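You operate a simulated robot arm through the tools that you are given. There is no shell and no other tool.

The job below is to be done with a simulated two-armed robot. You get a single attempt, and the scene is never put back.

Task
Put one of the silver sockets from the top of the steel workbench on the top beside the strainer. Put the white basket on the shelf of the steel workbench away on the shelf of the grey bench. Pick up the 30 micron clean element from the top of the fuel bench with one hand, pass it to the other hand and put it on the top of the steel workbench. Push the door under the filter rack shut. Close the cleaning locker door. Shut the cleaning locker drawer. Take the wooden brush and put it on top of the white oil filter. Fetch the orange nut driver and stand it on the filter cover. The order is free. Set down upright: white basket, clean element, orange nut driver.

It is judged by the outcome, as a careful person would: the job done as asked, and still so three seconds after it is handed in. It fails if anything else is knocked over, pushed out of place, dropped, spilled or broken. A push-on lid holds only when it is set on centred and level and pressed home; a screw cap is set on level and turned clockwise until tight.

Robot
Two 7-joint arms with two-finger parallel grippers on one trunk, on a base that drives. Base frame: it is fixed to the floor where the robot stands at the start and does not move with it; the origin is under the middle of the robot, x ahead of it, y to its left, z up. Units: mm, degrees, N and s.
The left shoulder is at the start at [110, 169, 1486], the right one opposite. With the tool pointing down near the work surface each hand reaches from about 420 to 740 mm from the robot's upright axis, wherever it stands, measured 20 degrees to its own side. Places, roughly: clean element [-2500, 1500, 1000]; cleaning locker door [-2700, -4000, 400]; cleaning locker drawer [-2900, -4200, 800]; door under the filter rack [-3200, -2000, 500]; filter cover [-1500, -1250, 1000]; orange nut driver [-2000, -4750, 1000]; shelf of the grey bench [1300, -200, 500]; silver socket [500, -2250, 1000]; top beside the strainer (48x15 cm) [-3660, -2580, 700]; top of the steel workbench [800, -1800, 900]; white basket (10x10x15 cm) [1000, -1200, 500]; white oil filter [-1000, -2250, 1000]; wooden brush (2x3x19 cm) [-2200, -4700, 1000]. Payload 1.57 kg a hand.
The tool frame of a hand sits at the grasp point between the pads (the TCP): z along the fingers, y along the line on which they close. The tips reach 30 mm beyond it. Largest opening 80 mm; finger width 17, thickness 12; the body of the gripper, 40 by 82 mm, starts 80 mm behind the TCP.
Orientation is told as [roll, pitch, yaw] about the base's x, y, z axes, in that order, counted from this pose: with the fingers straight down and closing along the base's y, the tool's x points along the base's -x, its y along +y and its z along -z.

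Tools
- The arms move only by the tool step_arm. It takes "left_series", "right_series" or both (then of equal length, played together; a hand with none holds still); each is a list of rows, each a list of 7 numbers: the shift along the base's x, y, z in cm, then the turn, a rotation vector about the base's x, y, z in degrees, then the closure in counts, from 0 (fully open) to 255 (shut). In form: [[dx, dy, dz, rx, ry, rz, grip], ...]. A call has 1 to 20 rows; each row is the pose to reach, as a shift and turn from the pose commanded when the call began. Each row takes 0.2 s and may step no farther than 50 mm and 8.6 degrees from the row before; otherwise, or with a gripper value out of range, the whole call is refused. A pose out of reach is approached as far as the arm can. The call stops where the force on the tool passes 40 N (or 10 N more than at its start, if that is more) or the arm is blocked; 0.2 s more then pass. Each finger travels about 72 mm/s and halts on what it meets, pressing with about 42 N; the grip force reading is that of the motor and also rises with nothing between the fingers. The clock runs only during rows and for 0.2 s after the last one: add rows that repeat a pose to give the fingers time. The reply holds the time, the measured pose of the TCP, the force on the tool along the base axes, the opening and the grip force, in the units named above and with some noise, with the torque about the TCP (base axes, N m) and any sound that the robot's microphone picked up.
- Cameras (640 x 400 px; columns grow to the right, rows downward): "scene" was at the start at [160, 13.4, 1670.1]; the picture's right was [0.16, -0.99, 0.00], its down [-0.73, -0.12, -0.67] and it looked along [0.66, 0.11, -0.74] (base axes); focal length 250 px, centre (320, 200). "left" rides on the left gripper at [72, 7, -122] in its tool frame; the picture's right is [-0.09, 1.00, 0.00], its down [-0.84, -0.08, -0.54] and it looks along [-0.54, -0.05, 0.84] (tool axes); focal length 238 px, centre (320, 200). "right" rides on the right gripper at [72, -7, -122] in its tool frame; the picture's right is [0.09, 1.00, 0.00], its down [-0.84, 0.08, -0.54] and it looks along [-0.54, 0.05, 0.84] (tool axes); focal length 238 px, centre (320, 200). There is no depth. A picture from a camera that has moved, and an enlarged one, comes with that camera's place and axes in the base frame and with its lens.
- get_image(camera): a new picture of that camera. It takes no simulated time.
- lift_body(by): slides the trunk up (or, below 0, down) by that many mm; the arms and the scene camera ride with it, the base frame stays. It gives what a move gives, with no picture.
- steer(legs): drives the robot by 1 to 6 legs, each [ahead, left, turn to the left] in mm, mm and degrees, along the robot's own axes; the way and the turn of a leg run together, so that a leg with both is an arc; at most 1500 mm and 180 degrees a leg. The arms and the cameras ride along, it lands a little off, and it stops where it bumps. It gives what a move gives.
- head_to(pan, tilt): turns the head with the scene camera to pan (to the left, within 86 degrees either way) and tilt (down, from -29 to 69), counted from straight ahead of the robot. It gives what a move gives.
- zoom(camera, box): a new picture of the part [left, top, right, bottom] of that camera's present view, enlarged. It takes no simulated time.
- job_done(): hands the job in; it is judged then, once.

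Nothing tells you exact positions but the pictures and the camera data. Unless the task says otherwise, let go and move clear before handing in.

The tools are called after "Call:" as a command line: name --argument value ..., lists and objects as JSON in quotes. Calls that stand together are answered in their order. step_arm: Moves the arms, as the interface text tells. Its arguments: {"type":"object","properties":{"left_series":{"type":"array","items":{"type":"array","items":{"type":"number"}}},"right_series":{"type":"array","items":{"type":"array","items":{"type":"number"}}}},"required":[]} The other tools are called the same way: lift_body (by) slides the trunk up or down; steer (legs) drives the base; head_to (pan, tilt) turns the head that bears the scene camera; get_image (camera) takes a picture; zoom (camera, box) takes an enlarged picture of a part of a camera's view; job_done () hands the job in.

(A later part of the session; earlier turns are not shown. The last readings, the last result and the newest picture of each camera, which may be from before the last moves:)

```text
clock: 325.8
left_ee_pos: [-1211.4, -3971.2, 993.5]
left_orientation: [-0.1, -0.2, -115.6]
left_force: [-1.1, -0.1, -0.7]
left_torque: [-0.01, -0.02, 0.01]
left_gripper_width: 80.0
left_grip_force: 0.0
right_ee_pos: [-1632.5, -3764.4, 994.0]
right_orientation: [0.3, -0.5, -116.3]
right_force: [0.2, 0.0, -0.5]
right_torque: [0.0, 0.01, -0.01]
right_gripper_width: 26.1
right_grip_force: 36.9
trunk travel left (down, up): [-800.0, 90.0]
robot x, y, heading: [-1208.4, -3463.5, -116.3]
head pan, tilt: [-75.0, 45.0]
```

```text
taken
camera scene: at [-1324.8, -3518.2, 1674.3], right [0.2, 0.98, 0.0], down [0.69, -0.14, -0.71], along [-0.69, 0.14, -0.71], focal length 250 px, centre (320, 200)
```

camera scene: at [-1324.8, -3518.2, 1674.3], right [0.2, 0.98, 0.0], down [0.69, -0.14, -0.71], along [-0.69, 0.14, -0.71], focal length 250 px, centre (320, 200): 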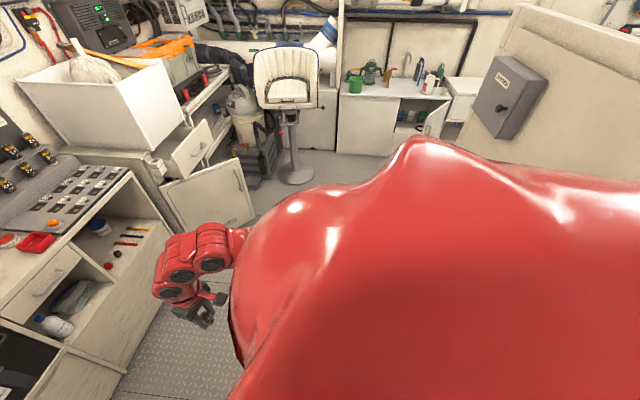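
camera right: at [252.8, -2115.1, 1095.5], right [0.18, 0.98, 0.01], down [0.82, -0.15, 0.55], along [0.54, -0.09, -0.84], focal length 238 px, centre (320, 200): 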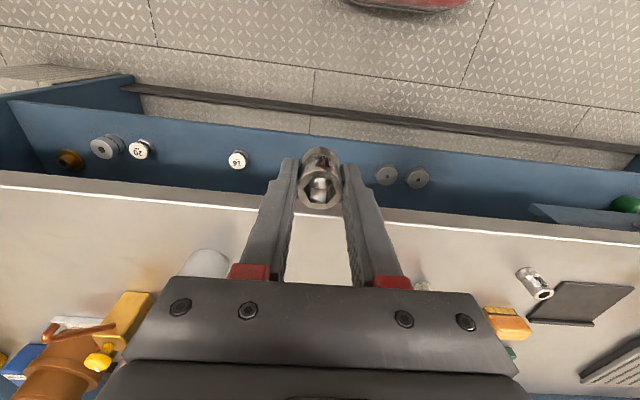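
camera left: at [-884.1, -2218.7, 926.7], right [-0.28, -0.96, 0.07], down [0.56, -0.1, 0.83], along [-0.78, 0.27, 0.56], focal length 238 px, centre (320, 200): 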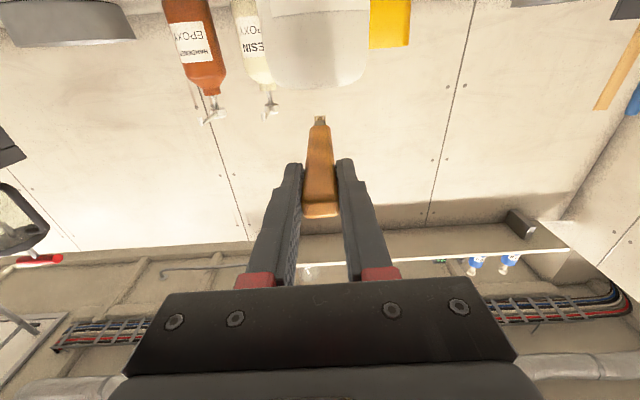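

I slid too close to a small bench beyond the end panel. I'll move forward away from it, straighten, and look back at it.

Call:
steer --legs '[[60, 80, 0], [180, 0, 0], [0, 0, 10]]'

Call:
head_to --pan -86 --tilt 35

Call:
get_image --camera "scene"

```text
clock: 328.8
left_ee_pos: [-1160.7, -4214.7, 993.4]
left_orientation: [-0.1, -0.3, -105.9]
left_force: [-0.2, -0.2, -0.7]
left_torque: [0.03, 0.06, -0.01]
left_gripper_width: 80.0
left_grip_force: 0.0
right_ee_pos: [-1611.0, -4081.4, 993.3]
right_orientation: [0.3, -0.4, -106.6]
right_force: [0.0, -0.5, -1.1]
right_torque: [-0.03, -0.01, 0.0]
right_gripper_width: 25.9
right_grip_force: 37.0
trunk travel left (down, up): [-800.0, 90.0]
robot x, y, heading: [-1245.8, -3712.5, -106.8]
head pan, tilt: [-75.0, 45.0]
```

```text
clock: 329.5
left_ee_pos: [-1160.6, -4215.3, 994.0]
left_orientation: [-0.3, -0.1, -105.9]
left_force: [0.0, 0.9, 0.5]
left_torque: [0.01, 0.03, -0.06]
left_gripper_width: 80.1
left_grip_force: 0.0
right_ee_pos: [-1609.7, -4081.0, 993.5]
right_orientation: [0.3, -0.5, -106.7]
right_force: [0.0, 0.0, -1.2]
right_torque: [-0.03, 0.0, 0.01]
right_gripper_width: 26.1
right_grip_force: 37.1
trunk travel left (down, up): [-800.0, 90.0]
robot x, y, heading: [-1247.9, -3714.8, -106.9]
head pan, tilt: [-85.9, 35.0]
```

```text
taken
camera scene: at [-1353.3, -3770.5, 1689.1], right [0.22, 0.97, 0.0], down [0.56, -0.13, -0.82], along [-0.8, 0.18, -0.57], focal length 250 px, centre (320, 200)
```

scene: 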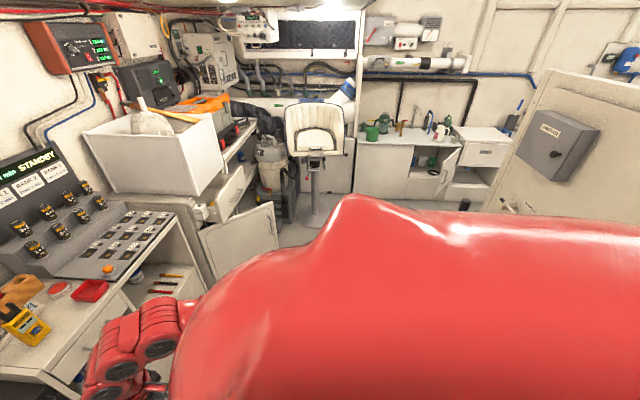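

Call:
steer --legs '[[0, -550, 0]]'

Call:
head_to --pan -15 --tilt 40

Call:
get_image --camera "scene"

```text
clock: 332.6
left_ee_pos: [-1687.5, -4054.5, 993.5]
left_orientation: [-0.2, -0.2, -106.4]
left_force: [-1.1, 0.1, -0.6]
left_torque: [0.02, 0.0, 0.03]
left_gripper_width: 80.2
left_grip_force: 0.2
right_ee_pos: [-2136.7, -3916.6, 994.6]
right_orientation: [0.2, -0.5, -107.1]
right_force: [0.4, 0.5, -0.7]
right_torque: [-0.01, -0.03, 0.01]
right_gripper_width: 25.8
right_grip_force: 37.2
trunk travel left (down, up): [-800.0, 90.0]
robot x, y, heading: [-1766.7, -3550.4, -107.2]
head pan, tilt: [-85.9, 35.0]
```

```text
clock: 334.1
left_ee_pos: [-1687.3, -4053.1, 992.6]
left_orientation: [-0.2, -0.2, -106.5]
left_force: [0.7, 0.0, 0.1]
left_torque: [0.04, 0.01, 0.03]
left_gripper_width: 80.3
left_grip_force: 0.1
right_ee_pos: [-2136.2, -3915.7, 994.2]
right_orientation: [0.3, -0.6, -107.3]
right_force: [0.1, 0.0, -1.4]
right_torque: [0.0, -0.01, 0.03]
right_gripper_width: 25.8
right_grip_force: 36.6
trunk travel left (down, up): [-800.0, 90.0]
robot x, y, heading: [-1767.5, -3550.2, -107.7]
head pan, tilt: [-15.0, 40.0]
```

```text
taken
camera scene: at [-1836.4, -3699.9, 1681.5], right [-0.84, 0.54, 0.0], down [0.35, 0.54, -0.77], along [-0.41, -0.65, -0.64], focal length 250 px, centre (320, 200)
```

scene: 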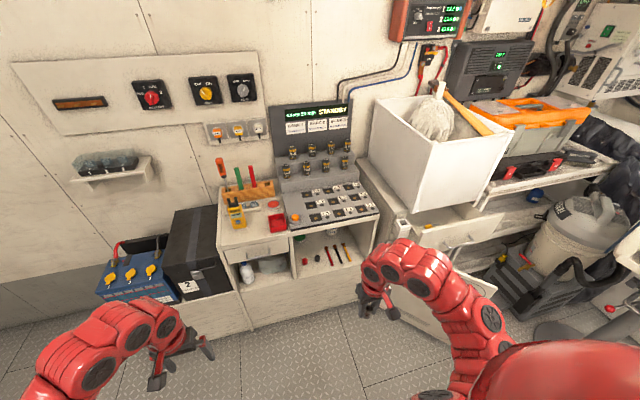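

I need a frontal view of the locker, so I'll slide further right.

Call:
steer --legs '[[0, -600, 0]]'

Call:
head_to --pan 0 --tilt 40

Call:
get_image --camera "scene"

Call:
head_to --pan -86 --tilt 30

Call:
get_image --camera "scene"

```text
clock: 337.4
left_ee_pos: [-2251.4, -3877.5, 992.7]
left_orientation: [-0.3, -0.3, -106.3]
left_force: [0.1, 0.1, 0.0]
left_torque: [0.02, -0.02, -0.03]
left_gripper_width: 80.2
left_grip_force: 0.0
right_ee_pos: [-2699.5, -3737.7, 994.1]
right_orientation: [0.4, -0.4, -107.1]
right_force: [-0.3, 0.0, -2.0]
right_torque: [0.0, -0.02, 0.02]
right_gripper_width: 25.9
right_grip_force: 37.0
trunk travel left (down, up): [-800.0, 90.0]
robot x, y, heading: [-2334.0, -3374.9, -107.4]
head pan, tilt: [-15.0, 40.0]
```

```text
clock: 338.2
left_ee_pos: [-2251.7, -3876.1, 993.8]
left_orientation: [-0.1, -0.3, -106.4]
left_force: [0.6, 0.0, 0.3]
left_torque: [0.0, 0.02, 0.0]
left_gripper_width: 80.2
left_grip_force: 0.1
right_ee_pos: [-2700.2, -3738.6, 993.6]
right_orientation: [0.3, -0.4, -107.1]
right_force: [1.4, 0.1, -1.4]
right_torque: [0.0, 0.02, 0.01]
right_gripper_width: 25.8
right_grip_force: 37.3
trunk travel left (down, up): [-800.0, 90.0]
robot x, y, heading: [-2334.5, -3378.5, -107.3]
head pan, tilt: [0.0, 40.0]
```

```text
taken
camera scene: at [-2381.3, -3531.7, 1681.5], right [-0.95, 0.3, 0.0], down [0.19, 0.61, -0.77], along [-0.23, -0.73, -0.64], focal length 250 px, centre (320, 200)
```

scene: 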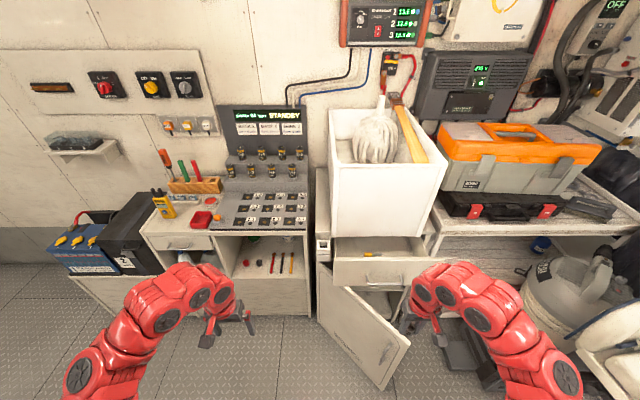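

```text
clock: 339.8
left_ee_pos: [-2252.7, -3876.6, 993.9]
left_orientation: [-0.2, -0.1, -106.2]
left_force: [-0.4, 0.3, -1.3]
left_torque: [0.02, 0.01, 0.03]
left_gripper_width: 80.0
left_grip_force: 0.1
right_ee_pos: [-2700.7, -3740.3, 994.2]
right_orientation: [0.3, -0.4, -107.1]
right_force: [0.5, -0.5, -1.4]
right_torque: [-0.01, -0.01, 0.0]
right_gripper_width: 26.1
right_grip_force: 37.2
trunk travel left (down, up): [-800.0, 90.0]
robot x, y, heading: [-2332.2, -3372.6, -107.6]
head pan, tilt: [-85.9, 30.0]
```

```text
taken
camera scene: at [-2443.7, -3429.9, 1696.9], right [0.23, 0.97, 0.0], down [0.49, -0.12, -0.87], along [-0.84, 0.2, -0.5], focal length 250 px, centre (320, 200)
```

scene: 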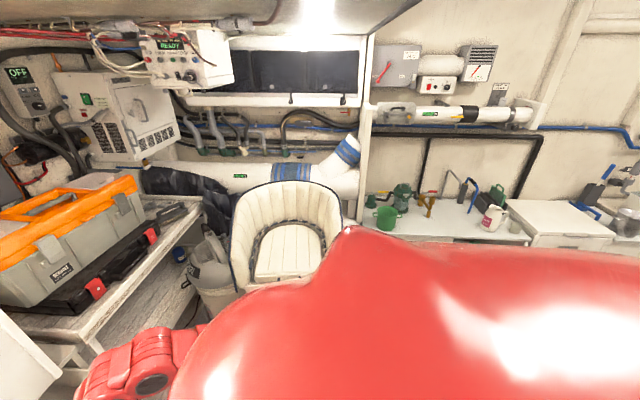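

Now I have a frontal view: the drawer is pulled out toward me, and the door below hinges on its left and stands partly open. I'll lower the trunk for pushing and to triangulate.

Call:
lift_body --by -400

Call:
head_to --pan 0 --tilt 40

Call:
get_image --camera "scene"

```text
clock: 343.6
left_ee_pos: [-2252.6, -3876.1, 594.2]
left_orientation: [-0.2, -0.1, -106.3]
left_force: [-0.1, 0.2, -0.8]
left_torque: [0.0, -0.01, -0.02]
left_gripper_width: 79.9
left_grip_force: 0.1
right_ee_pos: [-2700.1, -3739.2, 593.8]
right_orientation: [0.3, -0.5, -107.1]
right_force: [0.1, -0.6, -0.5]
right_torque: [0.02, -0.02, 0.03]
right_gripper_width: 25.9
right_grip_force: 36.7
trunk travel left (down, up): [-400.0, 490.0]
robot x, y, heading: [-2332.4, -3377.6, -107.4]
head pan, tilt: [-85.9, 30.0]
```

```text
clock: 345.2
left_ee_pos: [-2251.6, -3876.9, 592.7]
left_orientation: [-0.2, -0.2, -106.3]
left_force: [0.2, -1.0, -1.1]
left_torque: [-0.03, -0.02, 0.02]
left_gripper_width: 80.2
left_grip_force: 0.0
right_ee_pos: [-2700.4, -3738.6, 593.6]
right_orientation: [0.3, -0.5, -107.0]
right_force: [-0.5, -0.1, -0.8]
right_torque: [0.03, -0.03, -0.01]
right_gripper_width: 26.0
right_grip_force: 36.4
trunk travel left (down, up): [-400.0, 490.0]
robot x, y, heading: [-2333.2, -3371.6, -107.3]
head pan, tilt: [0.0, 40.0]
```

```text
taken
camera scene: at [-2381.1, -3531.7, 1281.5], right [-0.95, 0.3, 0.0], down [0.19, 0.61, -0.77], along [-0.23, -0.73, -0.64], focal length 250 px, centre (320, 200)
```

scene: 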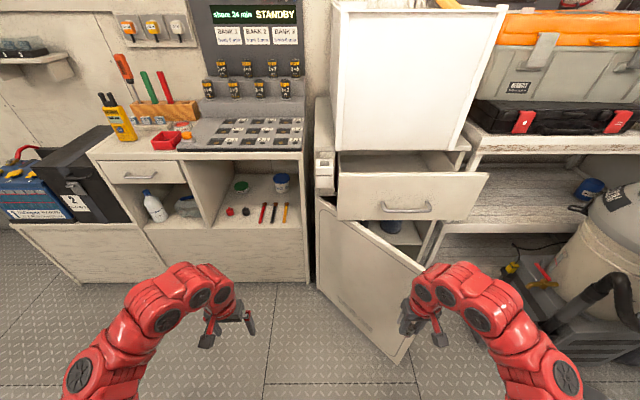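

Drawer handle is at about [-2835, -4041, 715]; the door's hinge line is near [-2597, -4255] and it stands about 45° open. I'll position myself in front, then point the left hand forward to push.

Call:
steer --legs '[[-100, 0, 0.9], [0, -280, 0], [150, 0, 0]]'

Call:
step_arm --left_series '[[0, 0, 1, -7.81, 2.45, 0, 255], [0, 0, 2, -15.6, 4.9, 0, 255], [0, 0, 3, -23.4, 7.3, 0, 255], [-1, -0.5, 4, -31.2, 9.8, 0, 255], [-2, -1, 5, -39.0, 12.2, 0, 255], [-3, -1.5, 6, -46.9, 14.7, 0, 255], [-4, -2, 7, -54.7, 17.1, 0, 255], [-5, -2.5, 8, -62.5, 19.6, 0, 255], [-6, -3, 9, -70.3, 22.0, 0, 255], [-7, -3.5, 10, -78.1, 24.5, 0, 255], [-8, -4, 10, -85.9, 26.9, 0, 255]]'

Call:
head_to --pan 0 --tilt 45

Call:
get_image --camera "scene"

```text
clock: 348.9
left_ee_pos: [-2522.8, -3845.1, 593.1]
left_orientation: [-0.2, -0.2, -105.5]
left_force: [-0.5, -0.3, -0.2]
left_torque: [0.0, 0.0, -0.02]
left_gripper_width: 80.1
left_grip_force: 0.1
right_ee_pos: [-2972.5, -3714.5, 594.3]
right_orientation: [0.2, -0.4, -106.4]
right_force: [-0.9, 0.6, -1.3]
right_torque: [0.01, 0.0, -0.02]
right_gripper_width: 26.1
right_grip_force: 37.2
trunk travel left (down, up): [-400.0, 490.0]
robot x, y, heading: [-2613.1, -3343.6, -106.5]
head pan, tilt: [0.0, 40.0]
```

```text
clock: 351.3
left_ee_pos: [-2605.6, -3880.6, 692.8]
left_orientation: [-102.5, -88.2, -4.9]
left_force: [-0.2, 0.1, 0.0]
left_torque: [-0.01, 0.0, 0.01]
left_gripper_width: 0.0
left_grip_force: 21.0
left hand out of reach, approached as far as the arm can: row 2, 3, 4, 5, 6, 7, 8, 9, 10
right_ee_pos: [-2974.0, -3712.9, 594.5]
right_orientation: [0.3, -0.4, -106.5]
right_force: [-0.6, 0.5, -0.4]
right_torque: [0.01, 0.0, -0.01]
right_gripper_width: 25.8
right_grip_force: 36.6
trunk travel left (down, up): [-400.0, 490.0]
robot x, y, heading: [-2612.3, -3347.8, -106.9]
head pan, tilt: [0.0, 40.0]
```

```text
clock: 351.9
left_ee_pos: [-2605.3, -3882.4, 691.7]
left_orientation: [-96.6, -88.1, -10.9]
left_force: [0.5, 0.3, 0.0]
left_torque: [0.01, 0.02, 0.02]
left_gripper_width: 0.0
left_grip_force: 21.4
right_ee_pos: [-2974.0, -3713.3, 594.2]
right_orientation: [0.2, -0.5, -106.4]
right_force: [-0.1, -0.8, -1.3]
right_torque: [-0.02, -0.01, 0.01]
right_gripper_width: 25.9
right_grip_force: 36.8
trunk travel left (down, up): [-400.0, 490.0]
robot x, y, heading: [-2610.3, -3345.5, -106.8]
head pan, tilt: [0.0, 45.0]
```

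```text
taken
camera scene: at [-2655.2, -3498.4, 1274.3], right [-0.96, 0.29, 0.0], down [0.2, 0.68, -0.71], along [-0.2, -0.68, -0.71], focal length 250 px, centre (320, 200)
```

scene: 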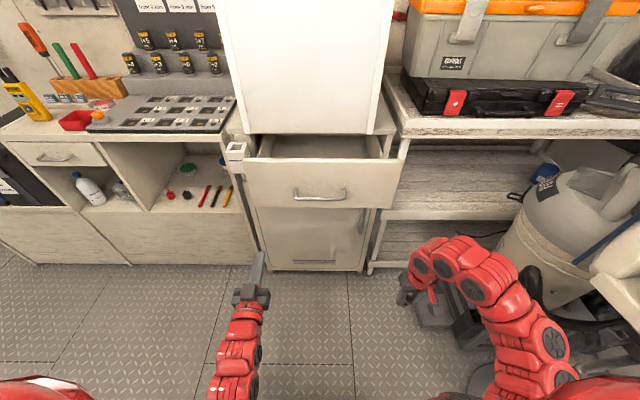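

The door now looks nearly shut already (perhaps brushed by the right arm as I slid). Let me zoom in.

Call:
zoom --camera "scene" --box '[200, 120, 440, 290]'

```text
2.35 times, centred on (320, 205) of scene
camera zoom: at [-2655.2, -3498.4, 1274.3], right [-0.96, 0.29, 0.0], down [0.2, 0.68, -0.71], along [-0.2, -0.68, -0.71], focal length 588 px, centre (320, 188)
```

zoom: 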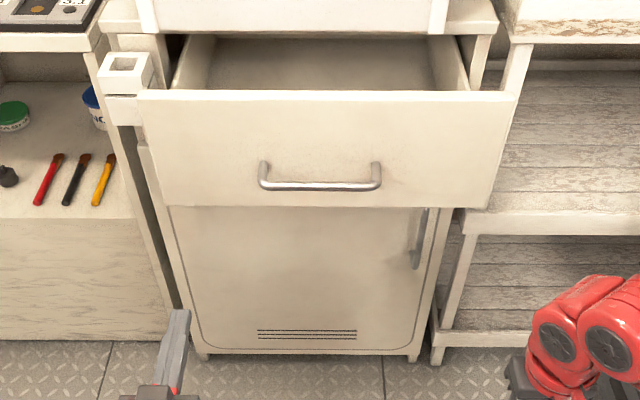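

The door is almost shut now. I'll first push the drawer: align the closed left fist with the drawer face (about z 765) and advance.

Call:
step_arm --left_series '[[-3.4, 1.0, 1.5, 0, 0, 0, 255], [-6.7, 2.0, 3, 0, 0, 0, 255], [-10.1, 3.0, 4.5, 0, 0, 0, 255], [-13.4, 4.0, 6, 0, 0, 0, 255], [-16.8, 5.0, 7.3, 0, 0, 0, 255], [-18.1, 0.7, 7.3, 0, 0, 0, 255], [-19.3, -3.6, 7.3, 0, 0, 0, 255], [-20.6, -7.9, 7.3, 0, 0, 0, 255], [-21.9, -12.3, 7.3, 0, 0, 0, 255]]'

Call:
zoom --camera "scene" --box '[200, 120, 440, 290]'

```text
clock: 353.9
left_ee_pos: [-2823.6, -4007.5, 768.5]
left_orientation: [-99.5, -88.2, -8.1]
left_force: [0.6, -0.2, 0.2]
left_torque: [-0.04, 0.01, 0.06]
left_gripper_width: 0.0
left_grip_force: 21.2
left hand out of reach, approached as far as the arm can: row 2, 3
right_ee_pos: [-2972.9, -3713.1, 593.1]
right_orientation: [0.3, -0.6, -106.3]
right_force: [0.1, 0.4, -1.4]
right_torque: [-0.01, 0.02, -0.01]
right_gripper_width: 26.1
right_grip_force: 37.3
trunk travel left (down, up): [-400.0, 490.0]
robot x, y, heading: [-2611.1, -3344.7, -106.4]
head pan, tilt: [0.0, 45.0]
```

```text
2.35 times, centred on (320, 205) of scene
camera zoom: at [-2655.6, -3498.9, 1274.2], right [-0.96, 0.29, 0.0], down [0.2, 0.68, -0.71], along [-0.2, -0.68, -0.71], focal length 588 px, centre (320, 188)
```

zoom: 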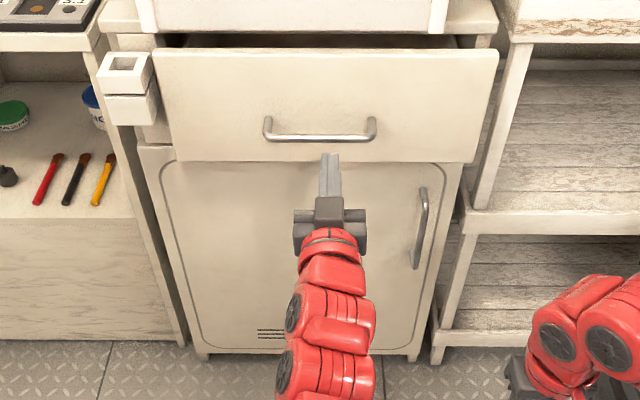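

The drawer has already slid most of the way in. I'll raise the fist slightly to mid-face and push it home.

Call:
step_arm --left_series '[[0.6, 1.9, 0, 0, 0, 0, 255], [0.6, 1.9, 3, 0, 0, 0, 255], [-0.2, -1.0, 3, 0, 0, 0, 255], [-0.9, -2.9, 3, 0, 0, 0, 255], [-1.4, -4.8, 3, 0, 0, 0, 255], [-2.0, -6.7, 3, 0, 0, 0, 255]]'

Call:
zoom --camera "scene" --box '[200, 120, 440, 290]'

```text
clock: 355.3
left_ee_pos: [-2842.0, -4075.9, 796.6]
left_orientation: [-96.3, -88.3, -11.3]
left_force: [0.2, 0.4, -0.8]
left_torque: [-0.01, 0.0, -0.03]
left_gripper_width: 0.2
left_grip_force: 20.9
right_ee_pos: [-2973.1, -3713.2, 593.6]
right_orientation: [0.3, -0.4, -106.5]
right_force: [0.2, 0.6, -1.2]
right_torque: [0.0, -0.02, -0.01]
right_gripper_width: 26.1
right_grip_force: 37.1
trunk travel left (down, up): [-400.0, 490.0]
robot x, y, heading: [-2612.5, -3344.1, -106.6]
head pan, tilt: [0.0, 45.0]
```

```text
2.35 times, centred on (320, 205) of scene
camera zoom: at [-2655.3, -3498.7, 1274.2], right [-0.96, 0.29, 0.0], down [0.2, 0.68, -0.71], along [-0.2, -0.68, -0.71], focal length 588 px, centre (320, 188)
```

zoom: 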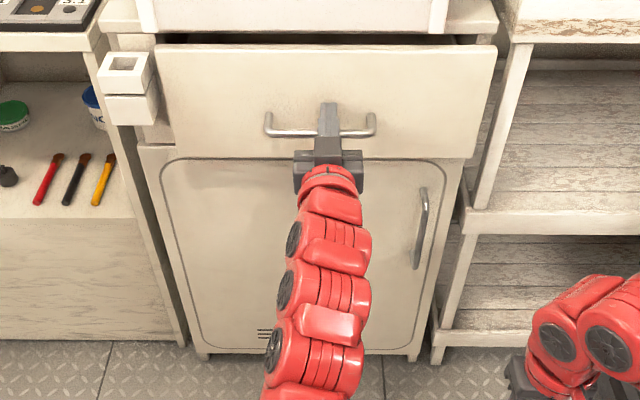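

Call:
step_arm --left_series '[[-0.4, -1.4, 0, 0, 0, 0, 255], [-0.8, -2.9, 0, 0, 0, 0, 255], [-1.3, -4.3, 0, 0, 0, 0, 255], [-1.7, -5.8, 0, 0, 0, 0, 255]]'

Call:
zoom --camera "scene" --box '[200, 120, 440, 290]'

```text
clock: 356.1
left_ee_pos: [-2853.4, -4110.8, 796.0]
left_orientation: [-103.2, -88.2, -4.4]
left_force: [8.1, 14.9, 2.5]
left_torque: [0.02, -0.03, 0.14]
left_gripper_width: 0.2
left_grip_force: 21.4
right_ee_pos: [-2972.9, -3712.5, 594.0]
right_orientation: [0.4, -0.6, -106.3]
right_force: [0.1, 0.7, -0.9]
right_torque: [0.01, -0.02, -0.02]
right_gripper_width: 25.9
right_grip_force: 37.3
trunk travel left (down, up): [-400.0, 490.0]
robot x, y, heading: [-2610.9, -3345.9, -106.7]
head pan, tilt: [0.0, 45.0]
stopped in row 3 (left hand): the force on the tool passed its limit at 124 N (the readings are from after the stop); the commanded pose is now the measured one
```

```text
2.35 times, centred on (320, 205) of scene
camera zoom: at [-2654.5, -3497.1, 1274.4], right [-0.96, 0.29, 0.0], down [0.2, 0.68, -0.71], along [-0.2, -0.68, -0.71], focal length 588 px, centre (320, 188)
```

zoom: 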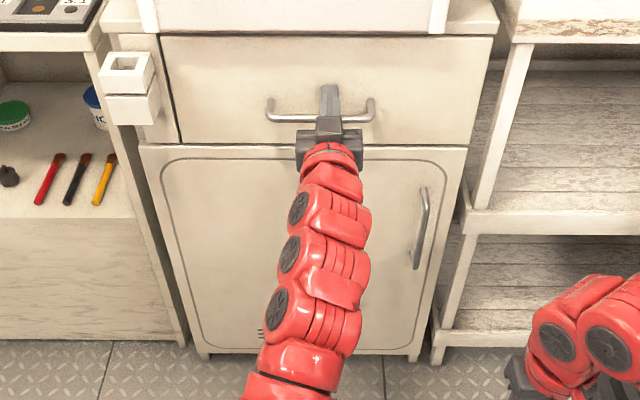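

The drawer is fully shut. Now I'll retreat, lower the trunk, and press the door's free side to make sure it's closed.

Call:
step_arm --left_series '[[1.1, 3.6, 0, 0, 0, 0, 255], [2.3, 7.7, 0, 0, 0, 0, 255], [3.4, 11.5, 0, 0, 0, 0, 255], [4.0, 13.5, 0, 0, 0, 0, 255]]'

Call:
lift_body --by -280

Call:
get_image --camera "scene"

```text
clock: 357.1
left_ee_pos: [-2812.7, -3978.2, 793.1]
left_orientation: [-95.4, -88.2, -12.2]
left_force: [-0.4, -0.1, -0.5]
left_torque: [-0.02, 0.0, 0.02]
left_gripper_width: 0.0
left_grip_force: 21.4
right_ee_pos: [-2973.1, -3714.0, 593.4]
right_orientation: [0.3, -0.6, -106.3]
right_force: [0.9, -0.3, -1.7]
right_torque: [0.0, -0.01, 0.02]
right_gripper_width: 25.8
right_grip_force: 36.8
trunk travel left (down, up): [-400.0, 490.0]
robot x, y, heading: [-2609.3, -3343.1, -106.7]
head pan, tilt: [0.0, 45.0]
```

```text
clock: 360.2
left_ee_pos: [-2810.5, -3979.3, 557.3]
left_orientation: [-117.0, -87.5, 10.0]
left_force: [-0.4, -0.3, 0.2]
left_torque: [-0.03, -0.01, 0.0]
left_gripper_width: 0.0
left_grip_force: 21.1
right_ee_pos: [-2972.7, -3713.2, 349.2]
right_orientation: [0.3, -0.7, -106.2]
right_force: [-0.2, 0.5, -1.1]
right_torque: [0.03, -0.02, -0.01]
right_gripper_width: 25.8
right_grip_force: 36.8
trunk travel left (down, up): [-151.0, 739.0]
robot x, y, heading: [-2609.5, -3348.0, -106.5]
head pan, tilt: [0.0, 45.0]
stopped: the arm was blocked; the commanded pose is now the measured one
```

```text
taken
camera scene: at [-2653.2, -3495.3, 1028.3], right [-0.96, 0.29, 0.0], down [0.2, 0.67, -0.71], along [-0.2, -0.68, -0.7], focal length 250 px, centre (320, 200)
```

scene: 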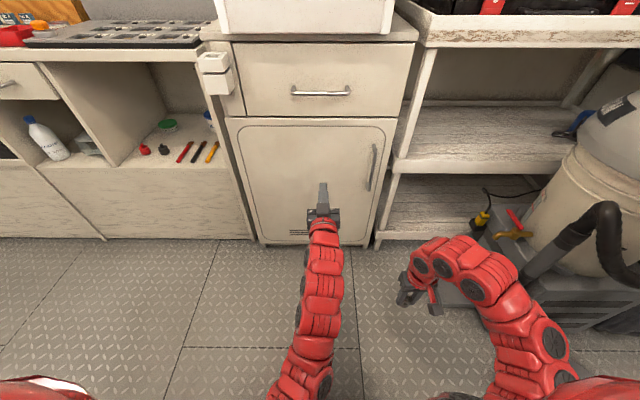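

The arm met a limit while lowering, but the height is fine. I'll raise a touch, move right toward the door's free side and press it.

Call:
lift_body --by 15

Call:
step_arm --left_series '[[-3, 0.9, 0, 0, 0, 0, 255], [-6, 1.8, 0, 0, 0, 0, 255], [-7.7, 2.3, 0, 0, 0, 0, 255], [-8.5, -0.6, 0, 0, 0, 0, 255], [-9.4, -3.5, 0, 0, 0, 0, 255], [-10.2, -6.4, 0, 0, 0, 0, 255], [-10.8, -8.3, 0, 0, 0, 0, 255], [-11.1, -9.3, 0, 0, 0, 0, 255], [-11.4, -10.2, 0, 0, 0, 0, 255], [-11.7, -11.2, 0, 0, 0, 0, 255], [-12.0, -12.1, 0, 0, 0, 0, 255]]'

Call:
get_image --camera "scene"

```text
clock: 360.8
left_ee_pos: [-2811.9, -3981.1, 565.3]
left_orientation: [-112.5, -87.7, 5.4]
left_force: [-0.4, -0.1, 0.8]
left_torque: [-0.01, 0.01, 0.03]
left_gripper_width: 0.0
left_grip_force: 21.3
right_ee_pos: [-2973.4, -3713.3, 358.5]
right_orientation: [0.4, -0.5, -106.3]
right_force: [-0.2, -0.1, -0.6]
right_torque: [-0.02, -0.01, -0.02]
right_gripper_width: 26.1
right_grip_force: 37.3
trunk travel left (down, up): [-166.0, 724.0]
robot x, y, heading: [-2609.3, -3343.5, -106.8]
head pan, tilt: [0.0, 45.0]
```

```text
clock: 363.0
left_ee_pos: [-2928.2, -4087.8, 567.3]
left_orientation: [-114.0, -87.7, 6.8]
left_force: [1.7, 4.4, 1.1]
left_torque: [-0.05, 0.02, 0.01]
left_gripper_width: 0.3
left_grip_force: 21.2
right_ee_pos: [-2972.5, -3713.2, 359.3]
right_orientation: [0.3, -0.6, -106.3]
right_force: [0.1, 1.3, -0.6]
right_torque: [0.02, -0.01, -0.05]
right_gripper_width: 26.0
right_grip_force: 36.8
trunk travel left (down, up): [-166.0, 724.0]
robot x, y, heading: [-2614.3, -3344.5, -106.8]
head pan, tilt: [0.0, 45.0]
stopped in row 10 (left hand): the force on the tool passed its limit at 56 N (the readings are from after the stop); the commanded pose is now the measured one
```

```text
taken
camera scene: at [-2654.5, -3497.3, 1040.6], right [-0.96, 0.29, 0.0], down [0.2, 0.68, -0.71], along [-0.2, -0.68, -0.71], focal length 250 px, centre (320, 200)
```

scene: 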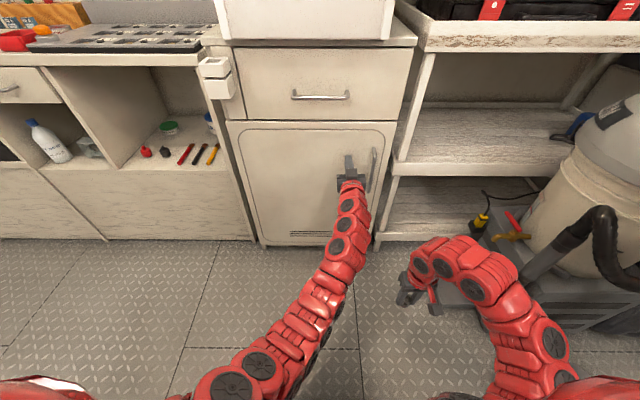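

The door is shut flush (tip stopped at the same plane as the drawer). I'll retreat, raise the trunk and restore the left arm.

Call:
step_arm --left_series '[[1.1, 3.8, 0, 0, 0, 0, 255], [2.3, 7.7, 0, 0, 0, 0, 255], [3.4, 11.5, 0, 0, 0, 0, 255], [5.0, 14.5, 0, 0, 0, 0, 255], [8.5, 16.5, 0, 0, 0, 0, 255], [12.0, 18.5, 0, 0, 0, 0, 255]]'

Call:
steer --legs '[[-200, 0, 0]]'

Call:
lift_body --by 400

Call:
lift_body --by 234

Call:
get_image --camera "scene"

```text
clock: 364.4
left_ee_pos: [-2803.7, -3919.9, 576.3]
left_orientation: [-160.6, -87.3, 54.5]
left_force: [-0.4, -0.4, 0.1]
left_torque: [-0.04, 0.02, 0.06]
left_gripper_width: 0.0
left_grip_force: 21.0
right_ee_pos: [-2972.7, -3718.6, 355.6]
right_orientation: [0.1, 0.5, -106.3]
right_force: [-0.1, 0.3, -1.4]
right_torque: [0.02, 0.01, -0.03]
right_gripper_width: 25.8
right_grip_force: 36.9
trunk travel left (down, up): [-166.0, 724.0]
robot x, y, heading: [-2607.1, -3348.7, -106.5]
head pan, tilt: [0.0, 45.0]
```

```text
clock: 366.0
left_ee_pos: [-2745.7, -3728.7, 575.6]
left_orientation: [-171.3, -87.2, 65.4]
left_force: [-0.5, 0.8, 0.4]
left_torque: [0.02, 0.0, 0.04]
left_gripper_width: 0.0
left_grip_force: 21.4
right_ee_pos: [-2915.2, -3527.2, 356.8]
right_orientation: [0.1, 0.5, -106.1]
right_force: [-0.2, 0.7, -1.8]
right_torque: [-0.01, -0.05, 0.02]
right_gripper_width: 25.6
right_grip_force: 36.9
trunk travel left (down, up): [-166.0, 724.0]
robot x, y, heading: [-2551.9, -3149.9, -106.6]
head pan, tilt: [0.0, 45.0]
```

```text
clock: 369.8
left_ee_pos: [-2746.1, -3721.5, 983.1]
left_orientation: [-177.1, -86.3, 71.1]
left_force: [-0.4, 0.0, 0.4]
left_torque: [0.01, 0.03, -0.03]
left_gripper_width: 0.0
left_grip_force: 21.4
right_ee_pos: [-2915.2, -3522.3, 760.0]
right_orientation: [0.4, -0.5, -106.2]
right_force: [0.4, -1.1, -1.0]
right_torque: [0.02, 0.02, 0.01]
right_gripper_width: 25.8
right_grip_force: 37.4
trunk travel left (down, up): [-566.0, 324.0]
robot x, y, heading: [-2551.6, -3152.5, -106.7]
head pan, tilt: [0.0, 45.0]
```

```text
clock: 372.2
left_ee_pos: [-2746.3, -3721.9, 1216.0]
left_orientation: [-177.2, -86.3, 71.3]
left_force: [-0.2, -0.7, 0.3]
left_torque: [0.01, 0.0, -0.02]
left_gripper_width: 0.0
left_grip_force: 21.0
right_ee_pos: [-2914.7, -3523.5, 994.4]
right_orientation: [0.4, -0.5, -106.2]
right_force: [0.1, -0.3, -1.5]
right_torque: [0.02, 0.0, -0.02]
right_gripper_width: 25.8
right_grip_force: 36.3
trunk travel left (down, up): [-800.0, 90.0]
robot x, y, heading: [-2550.6, -3151.0, -106.5]
head pan, tilt: [0.0, 45.0]
```

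```text
taken
camera scene: at [-2597.7, -3307.1, 1674.4], right [-0.96, 0.28, 0.0], down [0.2, 0.68, -0.71], along [-0.2, -0.68, -0.71], focal length 250 px, centre (320, 200)
```

scene: 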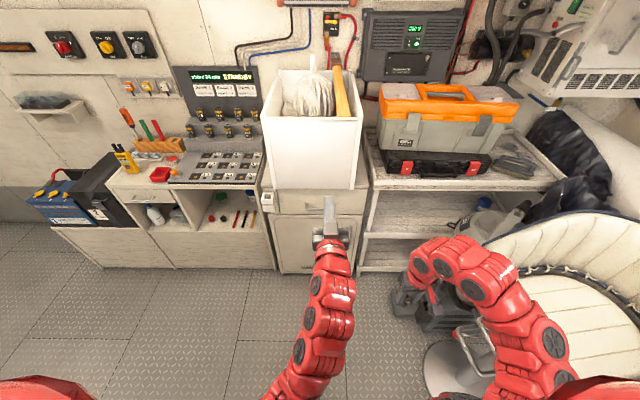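

Locker drawer and door are closed. Now I'll restore the left arm and drive to the nut driver.

Call:
step_arm --left_series '[[2.4, 0.6, -1.8, 7.51, -2.14, 0, 200], [4.7, 1.3, -3.7, 15.0, -4.3, 0, 100], [7.1, 1.9, -5.5, 22.5, -6.4, 0, 0], [9.4, 2.5, -7.4, 30.0, -8.6, 0, 0], [11.8, 3.2, -9.2, 37.5, -10.7, 0, 0], [14.2, 3.8, -11.0, 45.0, -12.9, 0, 0], [16.5, 4.4, -12.9, 52.6, -15.0, 0, 0], [18.9, 5.0, -14.7, 60.1, -17.1, 0, 0], [21.2, 5.7, -16.6, 67.6, -19.3, 0, 0], [23.6, 6.3, -18.4, 75.1, -21.4, 0, 0], [26.0, 6.9, -20.2, 82.6, -23.6, 0, 0], [28.3, 7.6, -22.1, 90.1, -25.7, 0, 0]]'

Call:
steer --legs '[[150, 0, 0], [0, 1000, 0]]'

Call:
head_to --pan 10 --tilt 40

Call:
get_image --camera "scene"

```text
clock: 374.9
left_ee_pos: [-2462.3, -3646.6, 994.8]
left_orientation: [0.3, 0.0, -105.8]
left_force: [0.3, 0.4, 0.2]
left_torque: [-0.01, -0.03, -0.01]
left_gripper_width: 80.0
left_grip_force: 0.0
left hand out of reach, approached as far as the arm can: row 2, 3, 4, 5, 6, 7, 8, 9, 10
right_ee_pos: [-2915.8, -3522.0, 993.4]
right_orientation: [0.3, -0.6, -106.2]
right_force: [0.1, 1.0, -1.2]
right_torque: [0.02, 0.0, 0.0]
right_gripper_width: 25.7
right_grip_force: 37.1
trunk travel left (down, up): [-800.0, 90.0]
robot x, y, heading: [-2555.1, -3150.4, -106.7]
head pan, tilt: [0.0, 45.0]
```

```text
clock: 381.0
left_ee_pos: [-1552.6, -4072.8, 994.4]
left_orientation: [0.2, -0.2, -105.9]
left_force: [-0.1, 0.2, 0.5]
left_torque: [0.02, 0.06, 0.02]
left_gripper_width: 80.0
left_grip_force: 0.0
right_ee_pos: [-2006.3, -3947.2, 993.8]
right_orientation: [0.3, -0.6, -106.2]
right_force: [0.1, 0.8, -0.6]
right_torque: [0.02, -0.01, 0.05]
right_gripper_width: 26.2
right_grip_force: 36.7
trunk travel left (down, up): [-800.0, 90.0]
robot x, y, heading: [-1647.6, -3577.3, -106.8]
head pan, tilt: [0.0, 45.0]
```

```text
clock: 381.7
left_ee_pos: [-1553.3, -4071.6, 994.1]
left_orientation: [0.3, -0.2, -105.9]
left_force: [-0.1, 0.1, 0.5]
left_torque: [0.04, -0.02, -0.01]
left_gripper_width: 80.3
left_grip_force: 0.0
right_ee_pos: [-2005.7, -3946.8, 994.1]
right_orientation: [0.2, -0.5, -106.2]
right_force: [-0.1, 0.3, -1.3]
right_torque: [-0.01, 0.01, 0.0]
right_gripper_width: 26.0
right_grip_force: 37.6
trunk travel left (down, up): [-800.0, 90.0]
robot x, y, heading: [-1643.1, -3576.2, -106.6]
head pan, tilt: [10.0, 40.0]
```

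```text
taken
camera scene: at [-1674.6, -3738.5, 1681.7], right [-0.99, 0.12, 0.0], down [0.07, 0.64, -0.77], along [-0.09, -0.76, -0.64], focal length 250 px, centre (320, 200)
```

scene: 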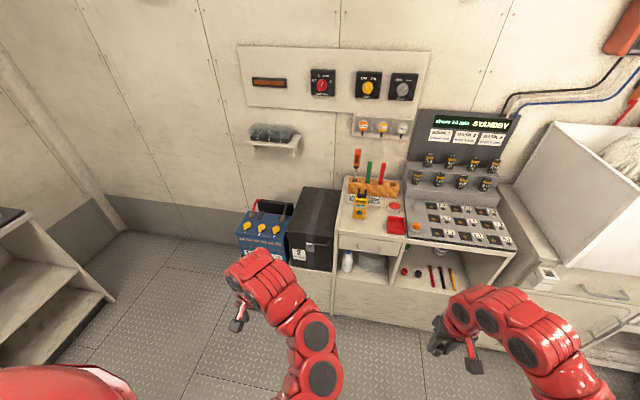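

Driving to bring the nut driver within the left hand's reach.

Call:
steer --legs '[[0, -127, 0], [510, 0, 0]]'

Call:
get_image --camera "scene"

Call:
zoom --camera "scene" --box '[240, 120, 400, 230]'

```text
clock: 385.5
left_ee_pos: [-1820.9, -4519.8, 995.6]
left_orientation: [0.3, -0.2, -106.2]
left_force: [0.0, 0.1, -0.1]
left_torque: [-0.02, -0.03, -0.01]
left_gripper_width: 80.1
left_grip_force: 0.1
right_ee_pos: [-2272.5, -4392.6, 994.9]
right_orientation: [0.2, -0.5, -106.7]
right_force: [0.0, 0.2, -0.4]
right_torque: [-0.01, -0.01, 0.0]
right_gripper_width: 25.9
right_grip_force: 37.0
trunk travel left (down, up): [-800.0, 90.0]
robot x, y, heading: [-1908.0, -4026.2, -107.0]
head pan, tilt: [10.0, 40.0]
```

```text
taken
camera scene: at [-1940.4, -4186.1, 1681.8], right [-0.99, 0.12, 0.0], down [0.08, 0.64, -0.77], along [-0.09, -0.76, -0.64], focal length 250 px, centre (320, 200)
```

scene: 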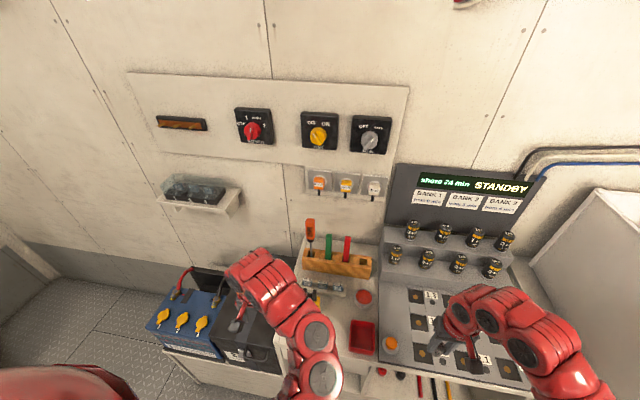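

```text
3.64 times, centred on (320, 175) of scene
camera zoom: at [-1940.4, -4186.1, 1681.8], right [-0.99, 0.12, 0.0], down [0.08, 0.64, -0.77], along [-0.09, -0.76, -0.64], focal length 909 px, centre (320, 291)
```

zoom: 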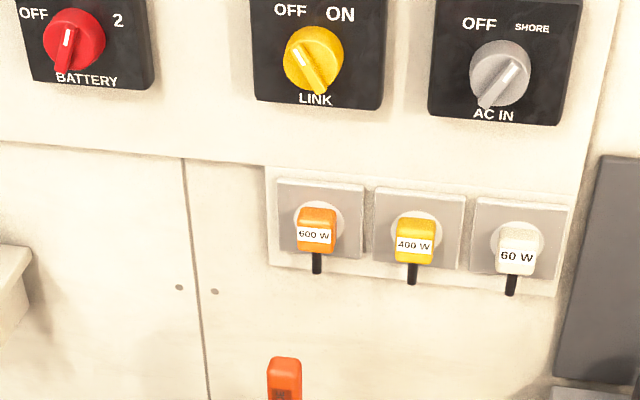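

The nut driver's handle top is at about [-1981, -4789, 1092]. Moving slightly closer and bringing the left hand above it.

Call:
steer --legs '[[25, 0, 0]]'

Call:
step_arm --left_series '[[-1.7, -2.7, 2, 0, 0, 0, 0], [-3.4, -5.4, 4, 0, 0, 0, 0], [-5.1, -8.1, 6, 0, 0, 0, 0], [-6.8, -10.9, 8, 0, 0, 0, 0], [-8.5, -13.6, 10, 0, 0, 0, 0], [-10.2, -16.3, 12, 0, 0, 0, 0], [-11.9, -19.0, 14, 0, 0, 0, 0], [-13.0, -20.7, 15, 0, 0, 0, 0]]'

Call:
get_image --camera "left"

```text
clock: 386.3
left_ee_pos: [-1827.4, -4541.1, 996.6]
left_orientation: [0.3, -0.3, -106.2]
left_force: [-1.1, -0.3, 0.1]
left_torque: [-0.04, 0.0, 0.02]
left_gripper_width: 80.0
left_grip_force: 0.0
right_ee_pos: [-2279.1, -4415.0, 996.0]
right_orientation: [0.3, -0.6, -106.6]
right_force: [0.0, 0.7, -2.4]
right_torque: [-0.04, 0.03, 0.0]
right_gripper_width: 26.1
right_grip_force: 37.4
trunk travel left (down, up): [-800.0, 90.0]
robot x, y, heading: [-1918.1, -4051.0, -106.5]
head pan, tilt: [10.0, 40.0]
```

```text
clock: 388.3
left_ee_pos: [-1960.8, -4763.4, 1093.1]
left_orientation: [-11.7, -6.6, -95.2]
left_force: [13.1, -4.1, -3.7]
left_torque: [-0.08, -0.43, 0.27]
left_gripper_width: 67.1
left_grip_force: 0.0
left hand out of reach, approached as far as the arm can: row 1, 2, 3, 4, 5, 6, 7
right_ee_pos: [-2277.2, -4417.7, 994.4]
right_orientation: [0.2, -0.6, -106.3]
right_force: [-0.1, -0.2, -0.7]
right_torque: [-0.01, -0.01, 0.03]
right_gripper_width: 26.1
right_grip_force: 37.1
trunk travel left (down, up): [-800.0, 90.0]
robot x, y, heading: [-1916.0, -4053.5, -106.8]
head pan, tilt: [10.0, 40.0]
stopped in row 8 (left hand): the arm was blocked; the commanded pose is now the measured one
```

```text
taken
camera left: at [-1920.8, -4682.1, 1202.2], right [0.96, -0.2, -0.19], down [-0.04, -0.77, 0.64], along [-0.27, -0.61, -0.75], focal length 238 px, centre (320, 200)
```

left: 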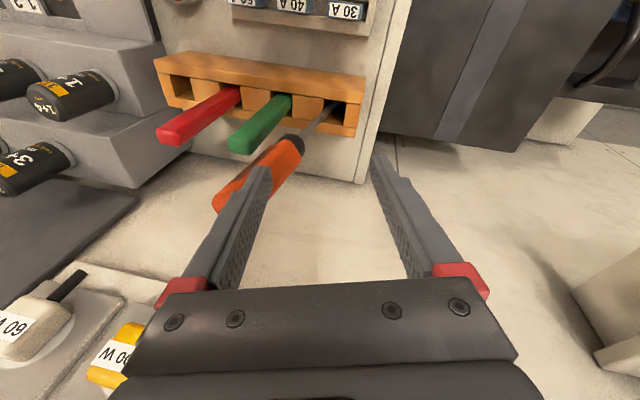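

The arm reached a limit and a finger is leaning on the driver's handle. I'll back away gently to the left and up, then restore the orientation.

Call:
step_arm --left_series '[[1.0, -0.3, 0, 0, 0, 0, 0], [2.0, -0.6, 0.5, 0, 0, 0, 0], [2.4, 0.5, 2, 0, 0, 0, 0], [2.8, 1.6, 4, 0, 0, 0, 0], [3.2, 3.6, 6, 0, 0, 0, 0]]'

Call:
get_image --camera "left"

Call:
get_image --camera "scene"

```text
clock: 389.5
left_ee_pos: [-1934.9, -4740.8, 1141.4]
left_orientation: [-11.8, -6.3, -95.5]
left_force: [0.1, -0.8, 0.5]
left_torque: [-0.02, 0.03, -0.02]
left_gripper_width: 80.2
left_grip_force: 0.0
left hand out of reach, approached as far as the arm can: row 5
right_ee_pos: [-2277.9, -4418.5, 995.2]
right_orientation: [0.3, -0.5, -106.5]
right_force: [0.3, 0.5, -0.8]
right_torque: [0.01, 0.0, 0.0]
right_gripper_width: 26.0
right_grip_force: 37.3
trunk travel left (down, up): [-800.0, 90.0]
robot x, y, heading: [-1915.3, -4046.9, -107.0]
head pan, tilt: [10.0, 40.0]
```

```text
taken
camera left: at [-1895.3, -4659.5, 1249.9], right [0.96, -0.21, -0.19], down [-0.04, -0.77, 0.63], along [-0.28, -0.6, -0.75], focal length 238 px, centre (320, 200)
```

left: 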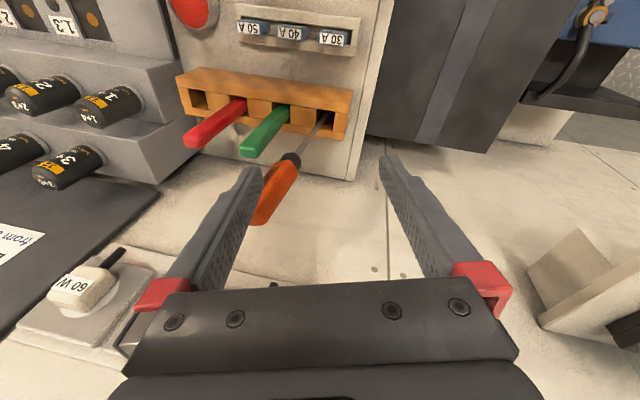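

```text
taken
camera scene: at [-1946.8, -4210.9, 1681.7], right [-0.99, 0.12, 0.0], down [0.08, 0.64, -0.77], along [-0.09, -0.76, -0.64], focal length 250 px, centre (320, 200)
```

scene: 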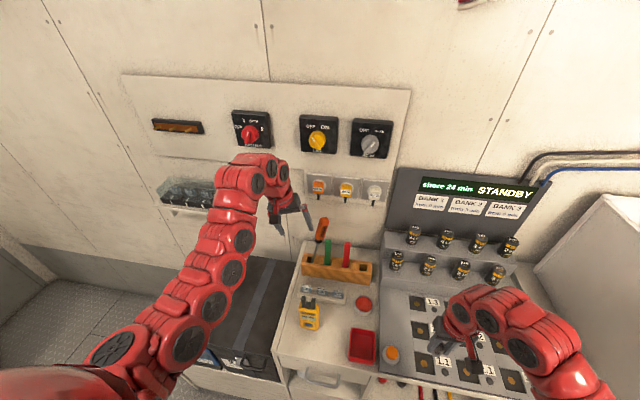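

Call:
step_arm --left_series '[[0.4, -0.1, 0.5, 1.28, -3.09, -2.8, 0], [0.8, -0.2, 1.0, 2.57, -6.18, -5.6, 0], [1.2, -0.3, 1.5, 3.86, -9.26, -8.5, 0], [1.5, -0.4, 1.5, 5.14, -12.35, -11.3, 0], [1.5, -0.4, 1.5, 5.14, -12.35, -11.3, 0]]'

Call:
get_image --camera "left"

Call:
zoom --camera "scene" --box '[260, 190, 420, 300]'

```text
clock: 390.7
left_ee_pos: [-1920.3, -4743.4, 1153.5]
left_orientation: [-0.7, 1.0, -107.5]
left_force: [-0.5, -0.2, 0.1]
left_torque: [-0.01, 0.03, 0.03]
left_gripper_width: 79.8
left_grip_force: 0.1
right_ee_pos: [-2279.6, -4418.1, 992.6]
right_orientation: [0.3, -0.5, -106.5]
right_force: [-0.5, 0.1, -0.7]
right_torque: [0.01, 0.0, 0.01]
right_gripper_width: 25.7
right_grip_force: 37.0
trunk travel left (down, up): [-800.0, 90.0]
robot x, y, heading: [-1915.7, -4051.5, -107.0]
head pan, tilt: [10.0, 40.0]
```

```text
taken
camera left: at [-1890.0, -4680.2, 1277.3], right [0.92, -0.39, -0.01], down [-0.32, -0.79, 0.53], along [-0.22, -0.48, -0.85], focal length 238 px, centre (320, 200)
```

left: 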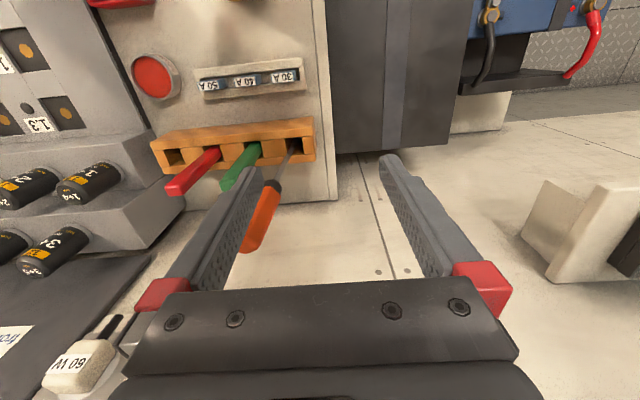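

```text
3.64 times, centred on (340, 245) of scene
camera zoom: at [-1946.7, -4210.8, 1681.7], right [-0.99, 0.12, 0.0], down [0.08, 0.64, -0.77], along [-0.09, -0.76, -0.64], focal length 909 px, centre (247, 36)
```

zoom: 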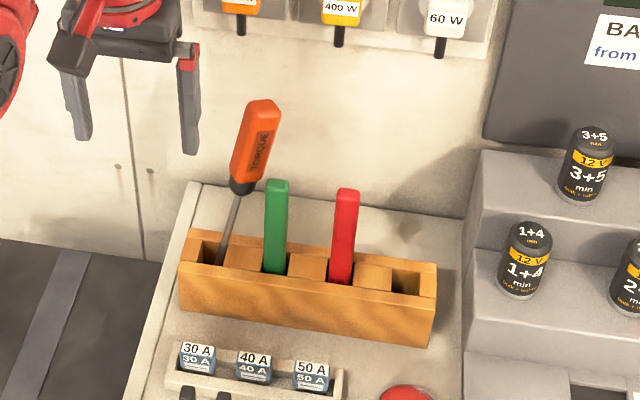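

The driver is now leaning toward the wall and slightly right (handle from about [-2011,-4790,999] to [-2033,-4814,1086]). I'll approach from above with the tool tipped 10° so the wrist stays clear of the wall.

Call:
step_arm --left_series '[[-1.5, -0.5, 0, -1.9, 0.58, 0, 0], [-3.6, -1.6, -0.2, -3.8, 1.16, 0, 0], [-5.7, -2.8, -0.6, -5.7, 1.74, 0, 0], [-7.8, -4.1, -1.0, -7.6, 2.32, 0, 0], [-9.5, -5.3, -1.4, -9.57, 2.9, 0, 0], [-10.7, -6.4, -1.6, -9.57, 2.9, 0, 0]]'

Call:
get_image --camera "left"

Call:
zoom --camera "scene" --box '[260, 190, 420, 300]'

```text
clock: 392.1
left_ee_pos: [-2029.6, -4807.6, 1138.8]
left_orientation: [-0.6, -9.1, -107.4]
left_force: [-0.5, 0.3, 1.0]
left_torque: [-0.01, -0.04, 0.0]
left_gripper_width: 80.0
left_grip_force: 0.0
right_ee_pos: [-2279.2, -4418.4, 993.3]
right_orientation: [0.3, -0.6, -106.5]
right_force: [0.6, -0.3, -1.0]
right_torque: [-0.01, -0.02, -0.01]
right_gripper_width: 25.7
right_grip_force: 37.1
trunk travel left (down, up): [-800.0, 90.0]
robot x, y, heading: [-1916.5, -4050.6, -107.0]
head pan, tilt: [10.0, 40.0]
```

```text
taken
camera left: at [-1993.1, -4724.0, 1248.1], right [0.92, -0.39, 0.0], down [-0.29, -0.69, 0.67], along [-0.25, -0.62, -0.75], focal length 238 px, centre (320, 200)
```

left: 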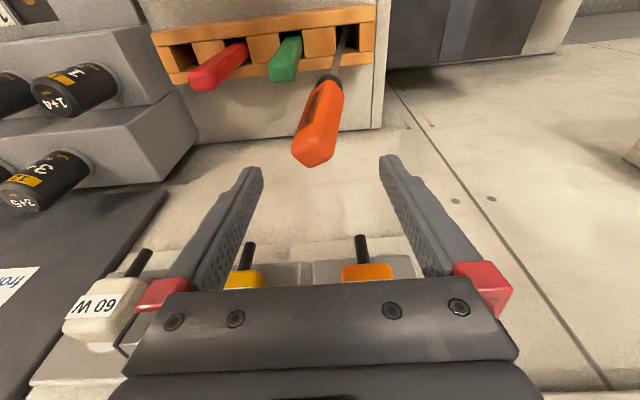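

```text
3.64 times, centred on (340, 245) of scene
camera zoom: at [-1948.8, -4211.0, 1681.7], right [-0.99, 0.12, 0.0], down [0.08, 0.64, -0.77], along [-0.09, -0.76, -0.64], focal length 909 px, centre (247, 36)
```

zoom: 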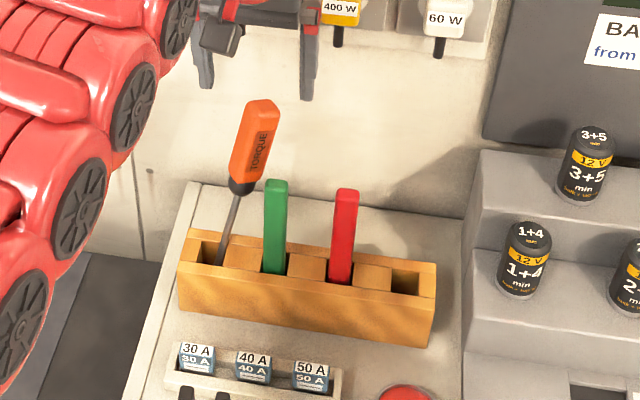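

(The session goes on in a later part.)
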